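You operate a simulated robot arm through the tools that you are given. There is no shell and no other tool. Be economical: measure what you need, move in short steps, check, and stop when the job is done.

The job below is to be done with a simulated robot arm. You get a single attempt, and the scene is never put back.

TASK
Take the 23 mm gap block from the corner table and put it on top of the steel plate.

Only the result counts: the job must be done as asked and must still hold three seconds after the hand-in. Knocking over, shifting, dropping, spilling or breaking anything else fails it.

THE ROBOT
A 6-joint arm with a two-finger parallel gripper, fixed in place. Base frame: the origin is at the foot of the arm, x ahead of it, y to its left, z up; the work surface is at about z = 0.82. Units: m, rad, N and s.
With the tool pointing down near the work surface it reaches from about 0.26 to 0.68 m from the base axis. Its first joint turns from -1.152 to 1.152 rad. Payload 2.9 kg.
The TCP is the grasp point between the finger pads, 0.03 m short of the fingertips. In the tool frame z runs along the fingers and y along their closing line. The gripper opens to 0.11 m. The fingers are 0.02 m wide and 0.01 m thick; the gripper's body (0.048 by 0.112 m) begins 0.055 m behind the TCP.
Orientation is that of the tool frame in the base frame, as a unit quaternion [x, y, z, w]. With the fingers straight down and closing along the base's y, the tool's x points along the base's -x, its y along +y and its z along -z.

THE INTERFACE
- The arm moves only by the tool play_rows. Its argument "targets" is a list of rows, each a list of 2 entries, a list of its own where there are three numbers: the shift along the tool's x, y, z in m, then the turn about the tool's z in rad. In form: [[[tx, ty, tz], spin], ...]. A call has 1 to 12 rows; each row shifts and turns the commanded pose from where the row before left it, along the tool's axes as they then stand. "grip" is the opening, from 0 (shut) to 1 (fully open), set as the call begins (left out, the last holds). Rows are played at 5 a second. More than 0.05 m and 0.15 rad between two rows, or a gripper value outside its range, and nothing of the call is played. A pose out of reach is approached as far as the arm can. The call stops where the force on the tool passes 40 N (or 10 N more than at its start, if that is more) or the arm is blocked; 0.2 s more then pass. Each finger travels about 0.108 m/s and halts on what it meets, pressing with about 37 N; the grip force reading is that of the motor and also rises with nothing between the fingers. The clock runs only during rows and for 0.2 s after the last one: add rows that do not move to give the fingers time. The reply holds the time, the measured pose of the TCP, the force on the tool along the base axes, the opening and the grip force, in the units named above and with some noise, and new pictures: "pictures" is both (left out), scene, wrist or none.
- Cameras (640 x 400 px; columns grow to the right, rows downward): "scene" is fixed at [0.0654, 0.4564, 1.3581]; the picture's right is [-0.60, -0.80, 0.00], its down [-0.63, 0.47, -0.62] and it looks along [0.49, -0.37, -0.79] (base axes); focal length 367 px, centre (320, 200). "wrist" rides on the gripper at [-0.036, 0, -0.057] in the tool frame; the picture's right is [0.00, -1.00, 0.00], its down [0.97, 0.00, -0.24] and it looks along [0.24, 0.00, 0.97] (tool axes); focal length 218 px, centre (320, 200). There is no depth. A picture from a camera that has moved, and an enlarged one, comes with that camera's place and axes in the base frame and with its lens. The place of the scene camera against the robot may be out by one fixed shift of up to 0.025 m in any direction.
- enlarge(camera, box): a new picture of the part [left, top, right, bottom] of that camera's present view, enlarged. No time passes.
- sign_off(): hands the job in; it is judged then, once.

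Work in short steps. Places have to be worked out from the pictures, the camera data and where the tool is seen: move nearer, look again, correct. Check each grasp and each placing, and mend what went wrong. You have 90 turns and 170 pictures in all, those below and enlarged ones among them. Open the gripper and draw the arm clear of the work before you hand the job in, unless the task says otherwise; then end with one line.

The tools are called after "Emit:" by a JSON object that holds its "name" and its "arguments". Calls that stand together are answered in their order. play_rows: Moves the arm, as the interface text tells. Its arguments: {"type":"object","properties":{"targets":{"type":"array","items":{"type":"array"}},"grip":{"type":"number"},"pictures":{"type":"string","enum":["both","scene","wrist","none"]}},"required":["targets"]} The other tools are called the same way: enlarge (camera, box) takes an enlarged picture of a part of a camera's view; sign_off () hands the job in.

At the start:

```text
time: 0.0
tcp_pos: [0.3173, 0.2793, 1.0647]
ee_rot: [0.0, 1.0, 0.0, -0.001]
contact_force: [-0.2, -0.2, -0.6]
width: 0.11
grip_force: 0.1
```

scene: 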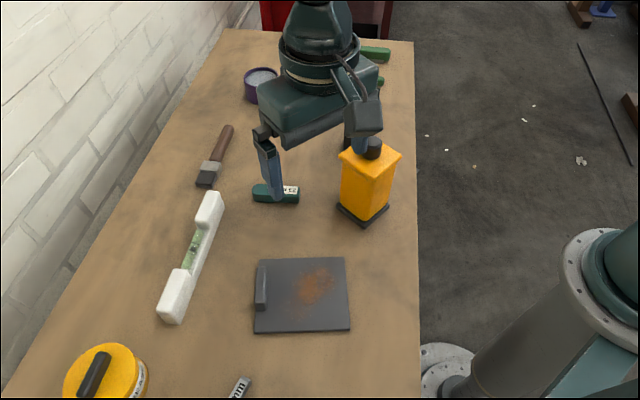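
wrist: 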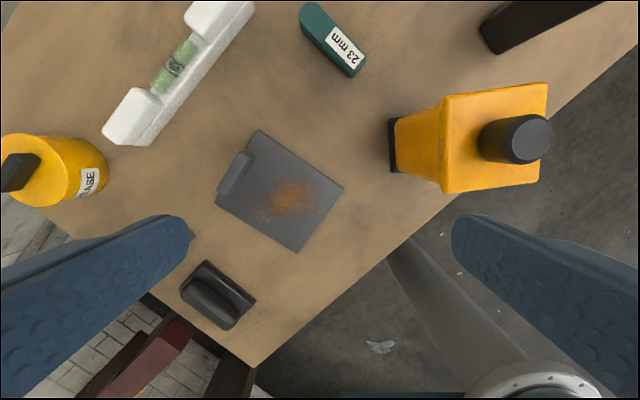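

The wrist view shows a teal block labelled 23 mm and the steel plate. I'll enlarge both to check labels and geometry.

Emit:
{"name": "enlarge", "arguments": {"camera": "wrist", "box": [200, 0, 440, 150]}}

Emit:
{"name": "enlarge", "arguments": {"camera": "scene", "box": [200, 130, 440, 280]}}

Emit:
{"name": "enlarge", "arguments": {"camera": "wrist", "box": [180, 120, 420, 270]}}

```text
2.67 times, centred on (320, 75) of wrist
camera zoom: at [0.3546, 0.2782, 1.1224], right [0.0, -1.0, 0.0], down [-0.97, 0.0, 0.24], along [-0.24, 0.0, -0.97], focal length 582 px, centre (320, 533)
```

zoom: 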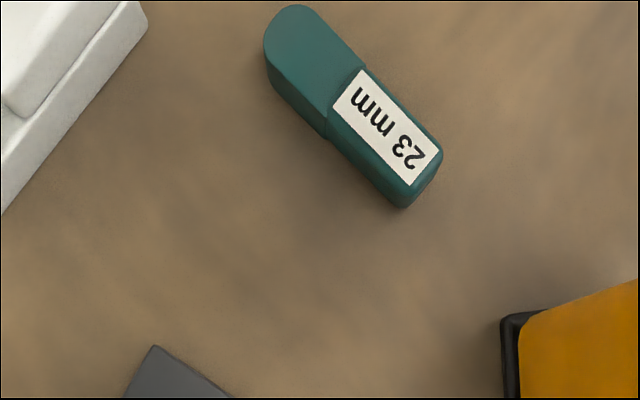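

```text
2.67 times, centred on (320, 205) of scene
camera zoom: at [0.0654, 0.4564, 1.3581], right [-0.6, -0.8, 0.0], down [-0.63, 0.47, -0.62], along [0.49, -0.37, -0.79], focal length 979 px, centre (320, 187)
```

zoom: 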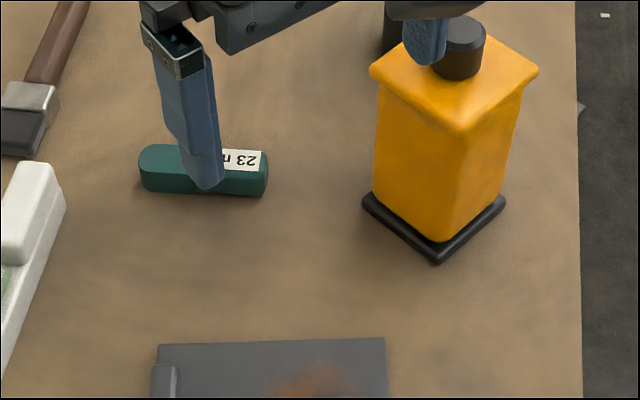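

```text
2.67 times, centred on (300, 195) of wrist
camera zoom: at [0.3546, 0.2782, 1.1224], right [0.0, -1.0, 0.0], down [-0.97, 0.0, 0.24], along [-0.24, 0.0, -0.97], focal length 582 px, centre (373, 213)
```

zoom: 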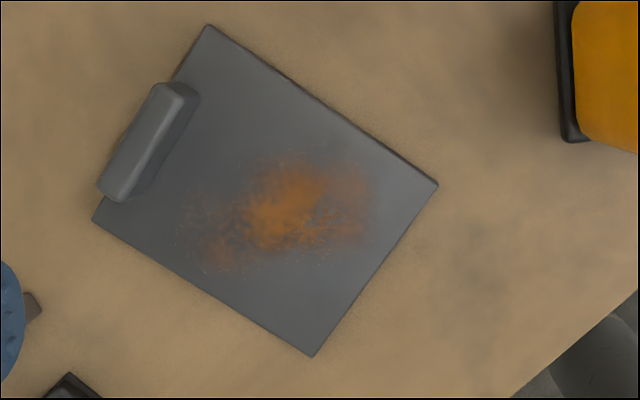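

The 23 mm block sits near (0.470, 0.264), its long axis about 47° from x. I'll move above it at the present height, then turn the fingers across it.

Emit:
{"name": "play_rows", "arguments": {"targets": [[[-0.038, -0.004, 0], 0], [[-0.038, -0.004, 0], 0], [[-0.038, -0.004, 0], 0], [[-0.038, -0.003, 0], 0], [[0, 0, 0], -0.138], [[0, 0, 0], -0.138], [[0, 0, 0], -0.138], [[0, 0, 0], -0.138], [[0, 0, 0], -0.138], [[0, 0, 0], -0.136], [[0, 0, 0], 0]], "grip": 0.7}}

```text
time: 2.4
tcp_pos: [0.4701, 0.2642, 1.0646]
ee_rot: [-0.402, 0.916, 0.0, 0.0]
contact_force: [-0.5, 0.3, 0.6]
width: 0.0771
grip_force: 0.1
camera wrist: at [0.495, 0.2897, 1.1225], right [0.74, -0.68, 0.0], down [-0.66, -0.72, 0.24], along [-0.16, -0.18, -0.97], focal length 218 px, centre (320, 200)
```

scene: 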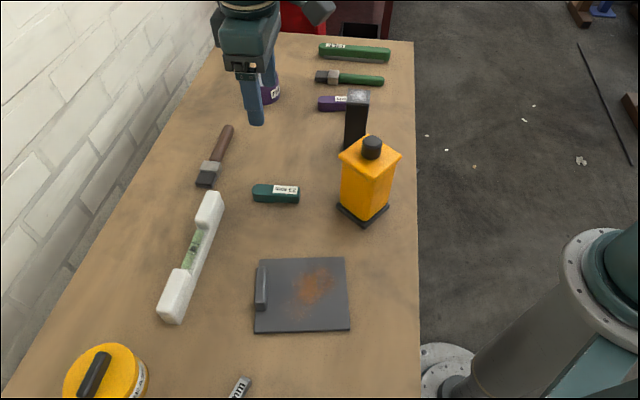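
wrist: 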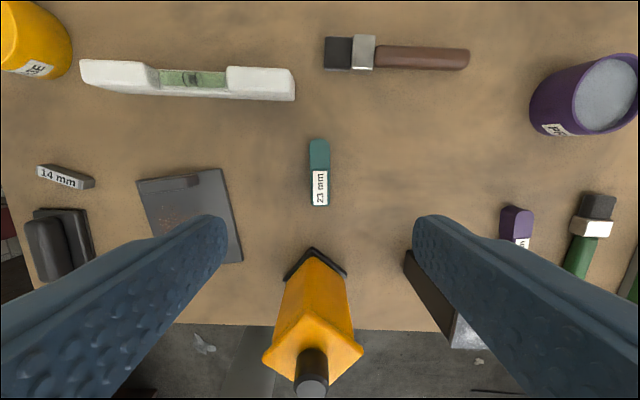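

The block lies centred under the tool and lined up with the finger direction (about 2 mm toward tool -x). The bottle is about 0.11 m away, so I descend to z≈0.90 and look again.

Emit:
{"name": "play_rows", "arguments": {"targets": [[[-0.002, 0, 0.04], 0], [[0, 0, 0.04], 0], [[0, 0, 0.04], 0], [[0, 0, 0.04], 0], [[0, 0, 0], 0]]}}

```text
time: 3.6
tcp_pos: [0.4713, 0.2656, 0.9038]
ee_rot: [-0.401, 0.916, -0.001, 0.0]
contact_force: [-0.5, 0.9, -0.6]
width: 0.077
grip_force: 0.1
camera wrist: at [0.4968, 0.291, 0.9622], right [0.74, -0.68, 0.0], down [-0.66, -0.71, 0.24], along [-0.16, -0.18, -0.97], focal length 218 px, centre (320, 200)
```

scene: 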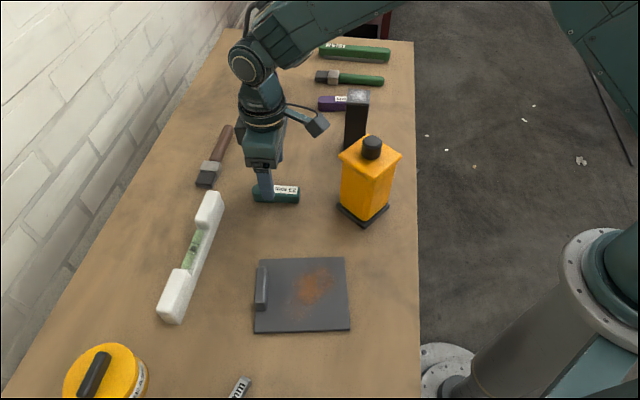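
wrist: 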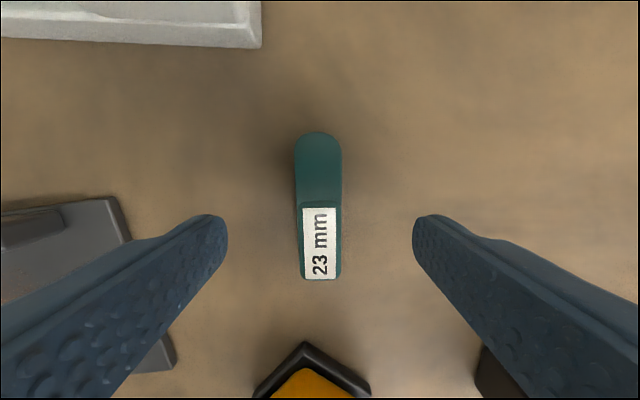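

The block is well centred between the open fingers and its top is near z≈0.85. I descend to z≈0.857, with the fingertips just above the table, stepping gently at the end.

Emit:
{"name": "play_rows", "arguments": {"targets": [[[-0.002, 0.0005, 0.02], 0], [[0, 0, 0.015], 0], [[0, 0, 0.008], 0], [[0, 0, 0.004], 0], [[0, 0, 0], 0]], "pictures": "wrist"}}

```text
time: 4.8
tcp_pos: [0.4716, 0.2667, 0.8564]
ee_rot: [-0.401, 0.916, 0.0, 0.0]
contact_force: [0.6, 0.4, 0.4]
width: 0.0768
grip_force: 0.0
camera wrist: at [0.4975, 0.2931, 0.9152], right [0.74, -0.68, 0.0], down [-0.66, -0.71, 0.24], along [-0.16, -0.18, -0.97], focal length 218 px, centre (320, 200)
```

wrist: 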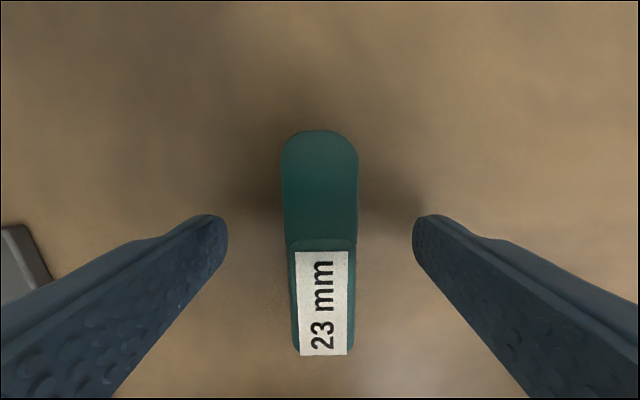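

No contact and the block is between the fingers, so I close.

Emit:
{"name": "play_rows", "arguments": {"targets": [[[0, 0, 0], 0], [[0, 0, 0], 0], [[0, 0, 0], 0], [[0, 0, 0], 0]], "grip": 0, "pictures": "wrist"}}

```text
time: 5.8
tcp_pos: [0.4719, 0.2668, 0.8573]
ee_rot: [-0.402, 0.916, 0.0, 0.0]
contact_force: [-0.2, 0.3, -0.7]
width: 0.0253
grip_force: 36.9
camera wrist: at [0.4975, 0.2931, 0.9153], right [0.74, -0.68, 0.0], down [-0.66, -0.71, 0.24], along [-0.16, -0.18, -0.97], focal length 218 px, centre (320, 200)
```

wrist: 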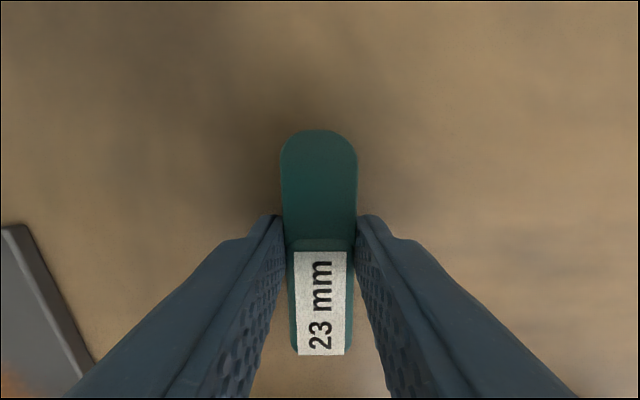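

Gripped at 25 mm with 37 N. I lift straight up 0.13 m and check it.

Emit:
{"name": "play_rows", "arguments": {"targets": [[[0, 0, -0.02], 0], [[0, 0, -0.035], 0], [[0, 0, -0.04], 0], [[0, 0, -0.035], 0], [[0, 0, 0], 0]]}}

```text
time: 7.0
tcp_pos: [0.4706, 0.2655, 0.9878]
ee_rot: [-0.401, 0.916, 0.0, 0.0]
contact_force: [0.5, 0.7, -0.8]
width: 0.0254
grip_force: 36.5
camera wrist: at [0.4968, 0.2916, 1.0455], right [0.74, -0.68, 0.0], down [-0.66, -0.71, 0.24], along [-0.16, -0.18, -0.97], focal length 218 px, centre (320, 200)
```

scene: 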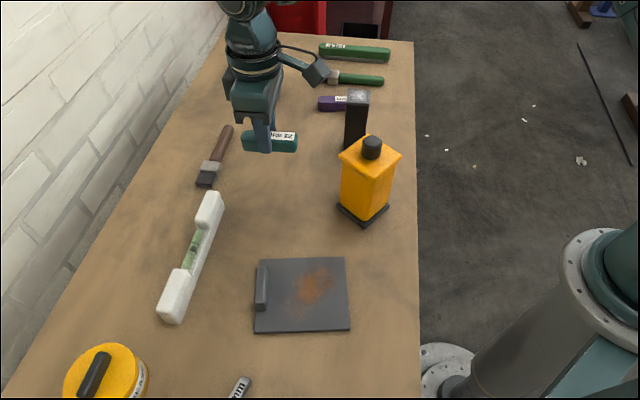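
wrist: 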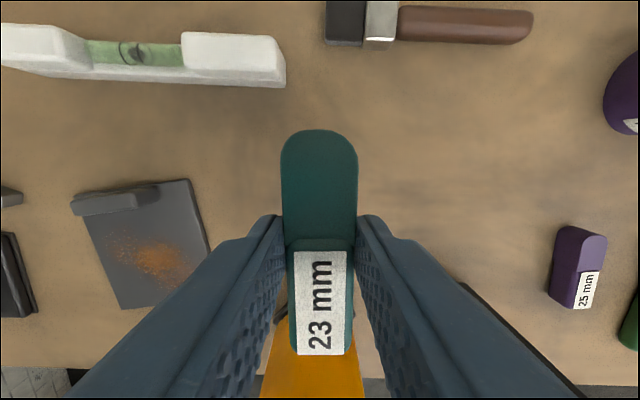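

The block is held firmly. I place the plate corners at about (.375,.359), (.296,.244), (.199,.312) and (.279,.426), with the handle along the left edge. I move above its free area at (.282,.328) and turn 8° to line up with the plate.

Emit:
{"name": "play_rows", "arguments": {"targets": [[[0.0164, 0.0363, 0], 0], [[0.0164, 0.0363, 0], 0], [[0.0164, 0.0363, 0], 0], [[0.0164, 0.0363, 0], 0], [[0.0166, 0.0361, 0], 0], [[0, 0, 0], -0.138], [[0, 0, 0], 0]]}}

```text
time: 8.6
tcp_pos: [0.2849, 0.3295, 0.9878]
ee_rot: [-0.464, 0.886, 0.0, 0.0]
contact_force: [0.8, -0.1, -0.9]
width: 0.0251
grip_force: 37.2
camera wrist: at [0.3053, 0.3589, 1.0461], right [0.82, -0.57, 0.0], down [-0.55, -0.8, 0.24], along [-0.14, -0.2, -0.97], focal length 218 px, centre (320, 200)
```

scene: 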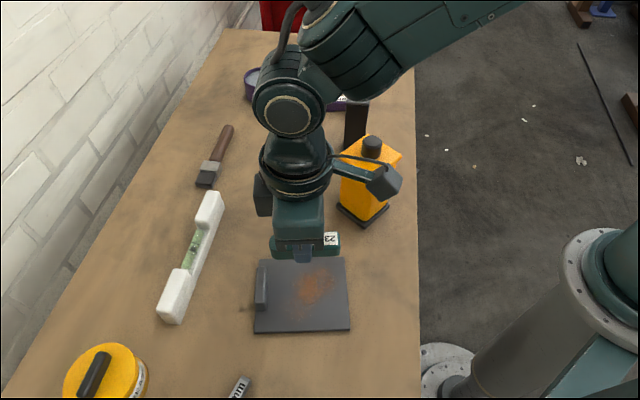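
wrist: 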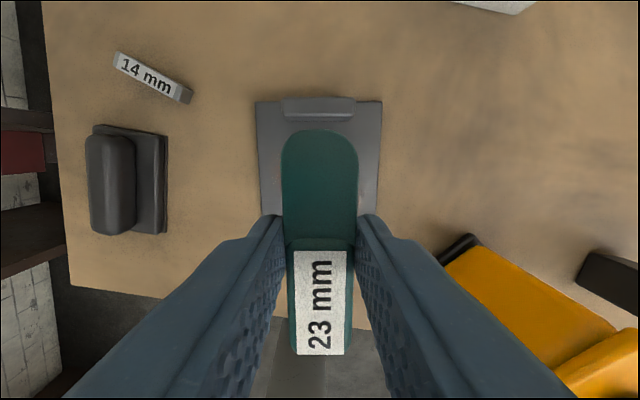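

The block is aligned with the plate, with about 12 mm to spare both to the handle and to the far edge. I lower to just above the plate.

Emit:
{"name": "play_rows", "arguments": {"targets": [[[0, 0, 0.035], 0], [[0, 0, 0.035], 0], [[0, 0, 0.03], 0], [[0, 0, 0.013], 0], [[0, 0, 0], 0]]}}

```text
time: 9.8
tcp_pos: [0.2827, 0.3284, 0.8746]
ee_rot: [-0.465, 0.886, 0.0, 0.0]
contact_force: [-0.9, 0.4, -1.6]
width: 0.0251
grip_force: 37.2
camera wrist: at [0.3043, 0.3576, 0.9325], right [0.82, -0.57, 0.0], down [-0.55, -0.8, 0.24], along [-0.14, -0.2, -0.97], focal length 218 px, centre (320, 200)
```

scene: 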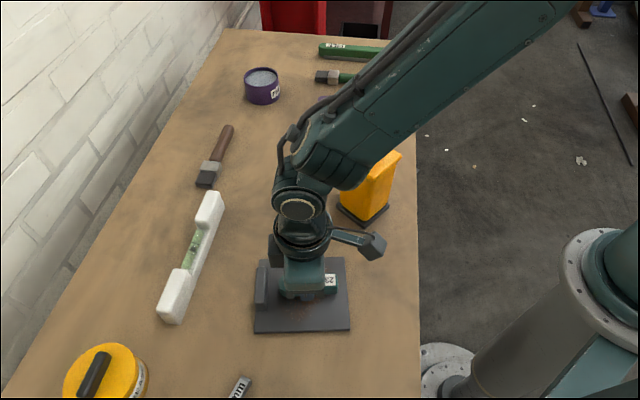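
wrist: 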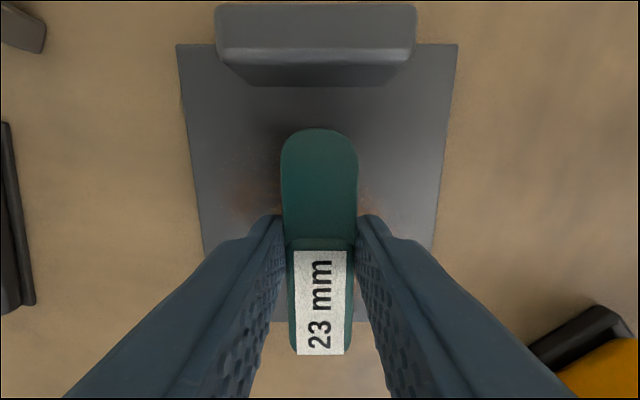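

The free area runs from about -0.062 to +0.064 in tool x and the block from -0.041 to +0.053. I shift 4 mm toward the handle and lower in small steps.

Emit:
{"name": "play_rows", "arguments": {"targets": [[[-0.004, 0, 0], 0], [[0, 0, 0.003], 0], [[0, 0, 0.002], 0], [[0, 0, 0.002], 0], [[0, 0, 0], 0]], "pictures": "none"}}

```text
time: 11.0
tcp_pos: [0.2836, 0.3329, 0.8673]
ee_rot: [-0.464, 0.886, -0.001, 0.0]
contact_force: [0.0, -0.5, -0.7]
width: 0.0252
grip_force: 36.9
```

No contact yet; I continue down in 1 mm steps.

Emit:
{"name": "play_rows", "arguments": {"targets": [[[0, 0, 0.001], 0], [[0, 0, 0.001], 0], [[0, 0, 0], 0]], "pictures": "none"}}

Emit:
{"name": "play_rows", "arguments": {"targets": [[[0, 0, 0.001], 0], [[0, 0, 0], 0]], "pictures": "wrist"}}

```text
time: 11.8
tcp_pos: [0.2846, 0.3334, 0.8646]
ee_rot: [-0.463, 0.887, -0.001, 0.0]
contact_force: [-0.6, -0.8, 0.7]
width: 0.0251
grip_force: 37.0
```

```text
time: 12.4
tcp_pos: [0.2853, 0.3332, 0.8649]
ee_rot: [-0.463, 0.886, 0.0, 0.0]
contact_force: [-4.6, -7.2, 24.0]
width: 0.0251
grip_force: 36.7
camera wrist: at [0.3065, 0.362, 0.9231], right [0.82, -0.57, 0.0], down [-0.55, -0.8, 0.24], along [-0.14, -0.2, -0.97], focal length 218 px, centre (320, 200)
```

wrist: 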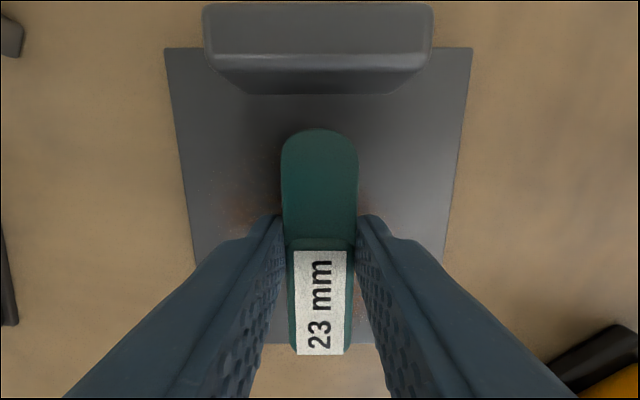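

The block touches the plate (24 N). I ease off 1 mm to relieve the force.

Emit:
{"name": "play_rows", "arguments": {"targets": [[[0, 0, -0.001], 0], [[0, 0, 0], 0]], "pictures": "none"}}

```text
time: 13.0
tcp_pos: [0.2849, 0.3334, 0.865]
ee_rot: [-0.464, 0.886, 0.001, 0.001]
contact_force: [-3.4, -3.0, 18.0]
width: 0.0251
grip_force: 37.1
```

Still 18 N, so I ease off a little more and then release.

Emit:
{"name": "play_rows", "arguments": {"targets": [[[0, 0, -0.0007], 0], [[0, 0, 0], 0]], "pictures": "none"}}

```text
time: 13.6
tcp_pos: [0.2854, 0.333, 0.865]
ee_rot: [-0.464, 0.886, 0.0, 0.0]
contact_force: [0.3, 1.6, 2.2]
width: 0.025
grip_force: 37.2
```

The force is nearly gone with the block resting on the plate, so I open the fingers.

Emit:
{"name": "play_rows", "arguments": {"targets": [[[0, 0, 0], 0], [[0, 0, 0], 0], [[0, 0, 0], 0]], "grip": 0.5, "pictures": "wrist"}}

```text
time: 14.4
tcp_pos: [0.2846, 0.3345, 0.8655]
ee_rot: [-0.464, 0.886, 0.001, 0.0]
contact_force: [0.6, -0.5, 0.0]
width: 0.0548
grip_force: 0.1
camera wrist: at [0.3067, 0.3618, 0.9237], right [0.82, -0.57, 0.0], down [-0.55, -0.8, 0.24], along [-0.14, -0.2, -0.97], focal length 218 px, centre (320, 200)
```

wrist: 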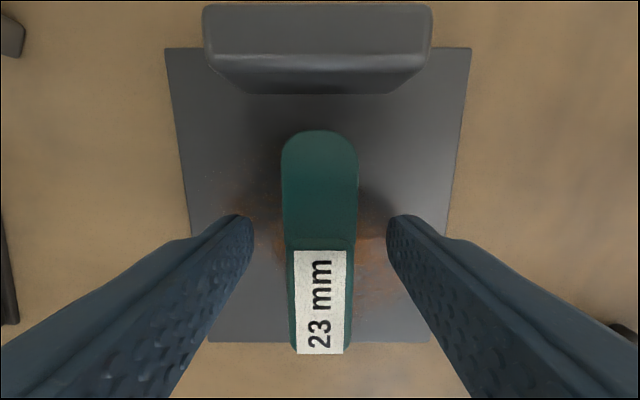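

Released; the block lies still on the plate. I draw straight up and check.

Emit:
{"name": "play_rows", "arguments": {"targets": [[[0, 0, -0.02], 0], [[0, 0, -0.04], 0], [[0, 0, -0.04], 0], [[0, 0, -0.04], 0], [[0, 0, -0.04], 0], [[0, 0, 0], 0]]}}

```text
time: 15.8
tcp_pos: [0.2847, 0.3338, 1.0447]
ee_rot: [-0.464, 0.886, -0.001, 0.001]
contact_force: [0.4, -0.3, 0.7]
width: 0.0554
grip_force: 0.0
camera wrist: at [0.3073, 0.362, 1.1041], right [0.82, -0.57, 0.0], down [-0.55, -0.8, 0.24], along [-0.14, -0.2, -0.97], focal length 218 px, centre (320, 200)
```

scene: 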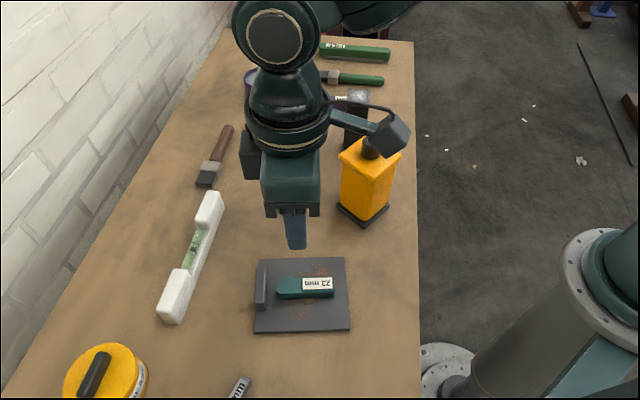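
wrist: 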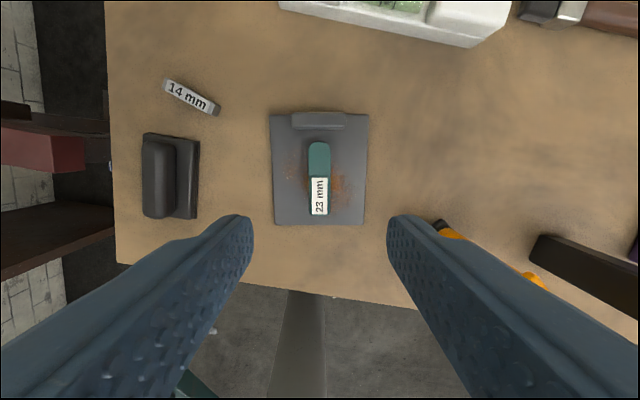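

The block lies fully on the plate, the plate and its neighbours are unmoved, and the arm is clear. I hand the job in.

Emit:
{"name": "sign_off", "arguments": {}}

```text
The job is handed in.
```

The 23 mm gap block is lying flat on top of the steel plate, clear of its handle; the last pictures showed nothing else shifted, and I handed the job in with the gripper open and the arm drawn clear.
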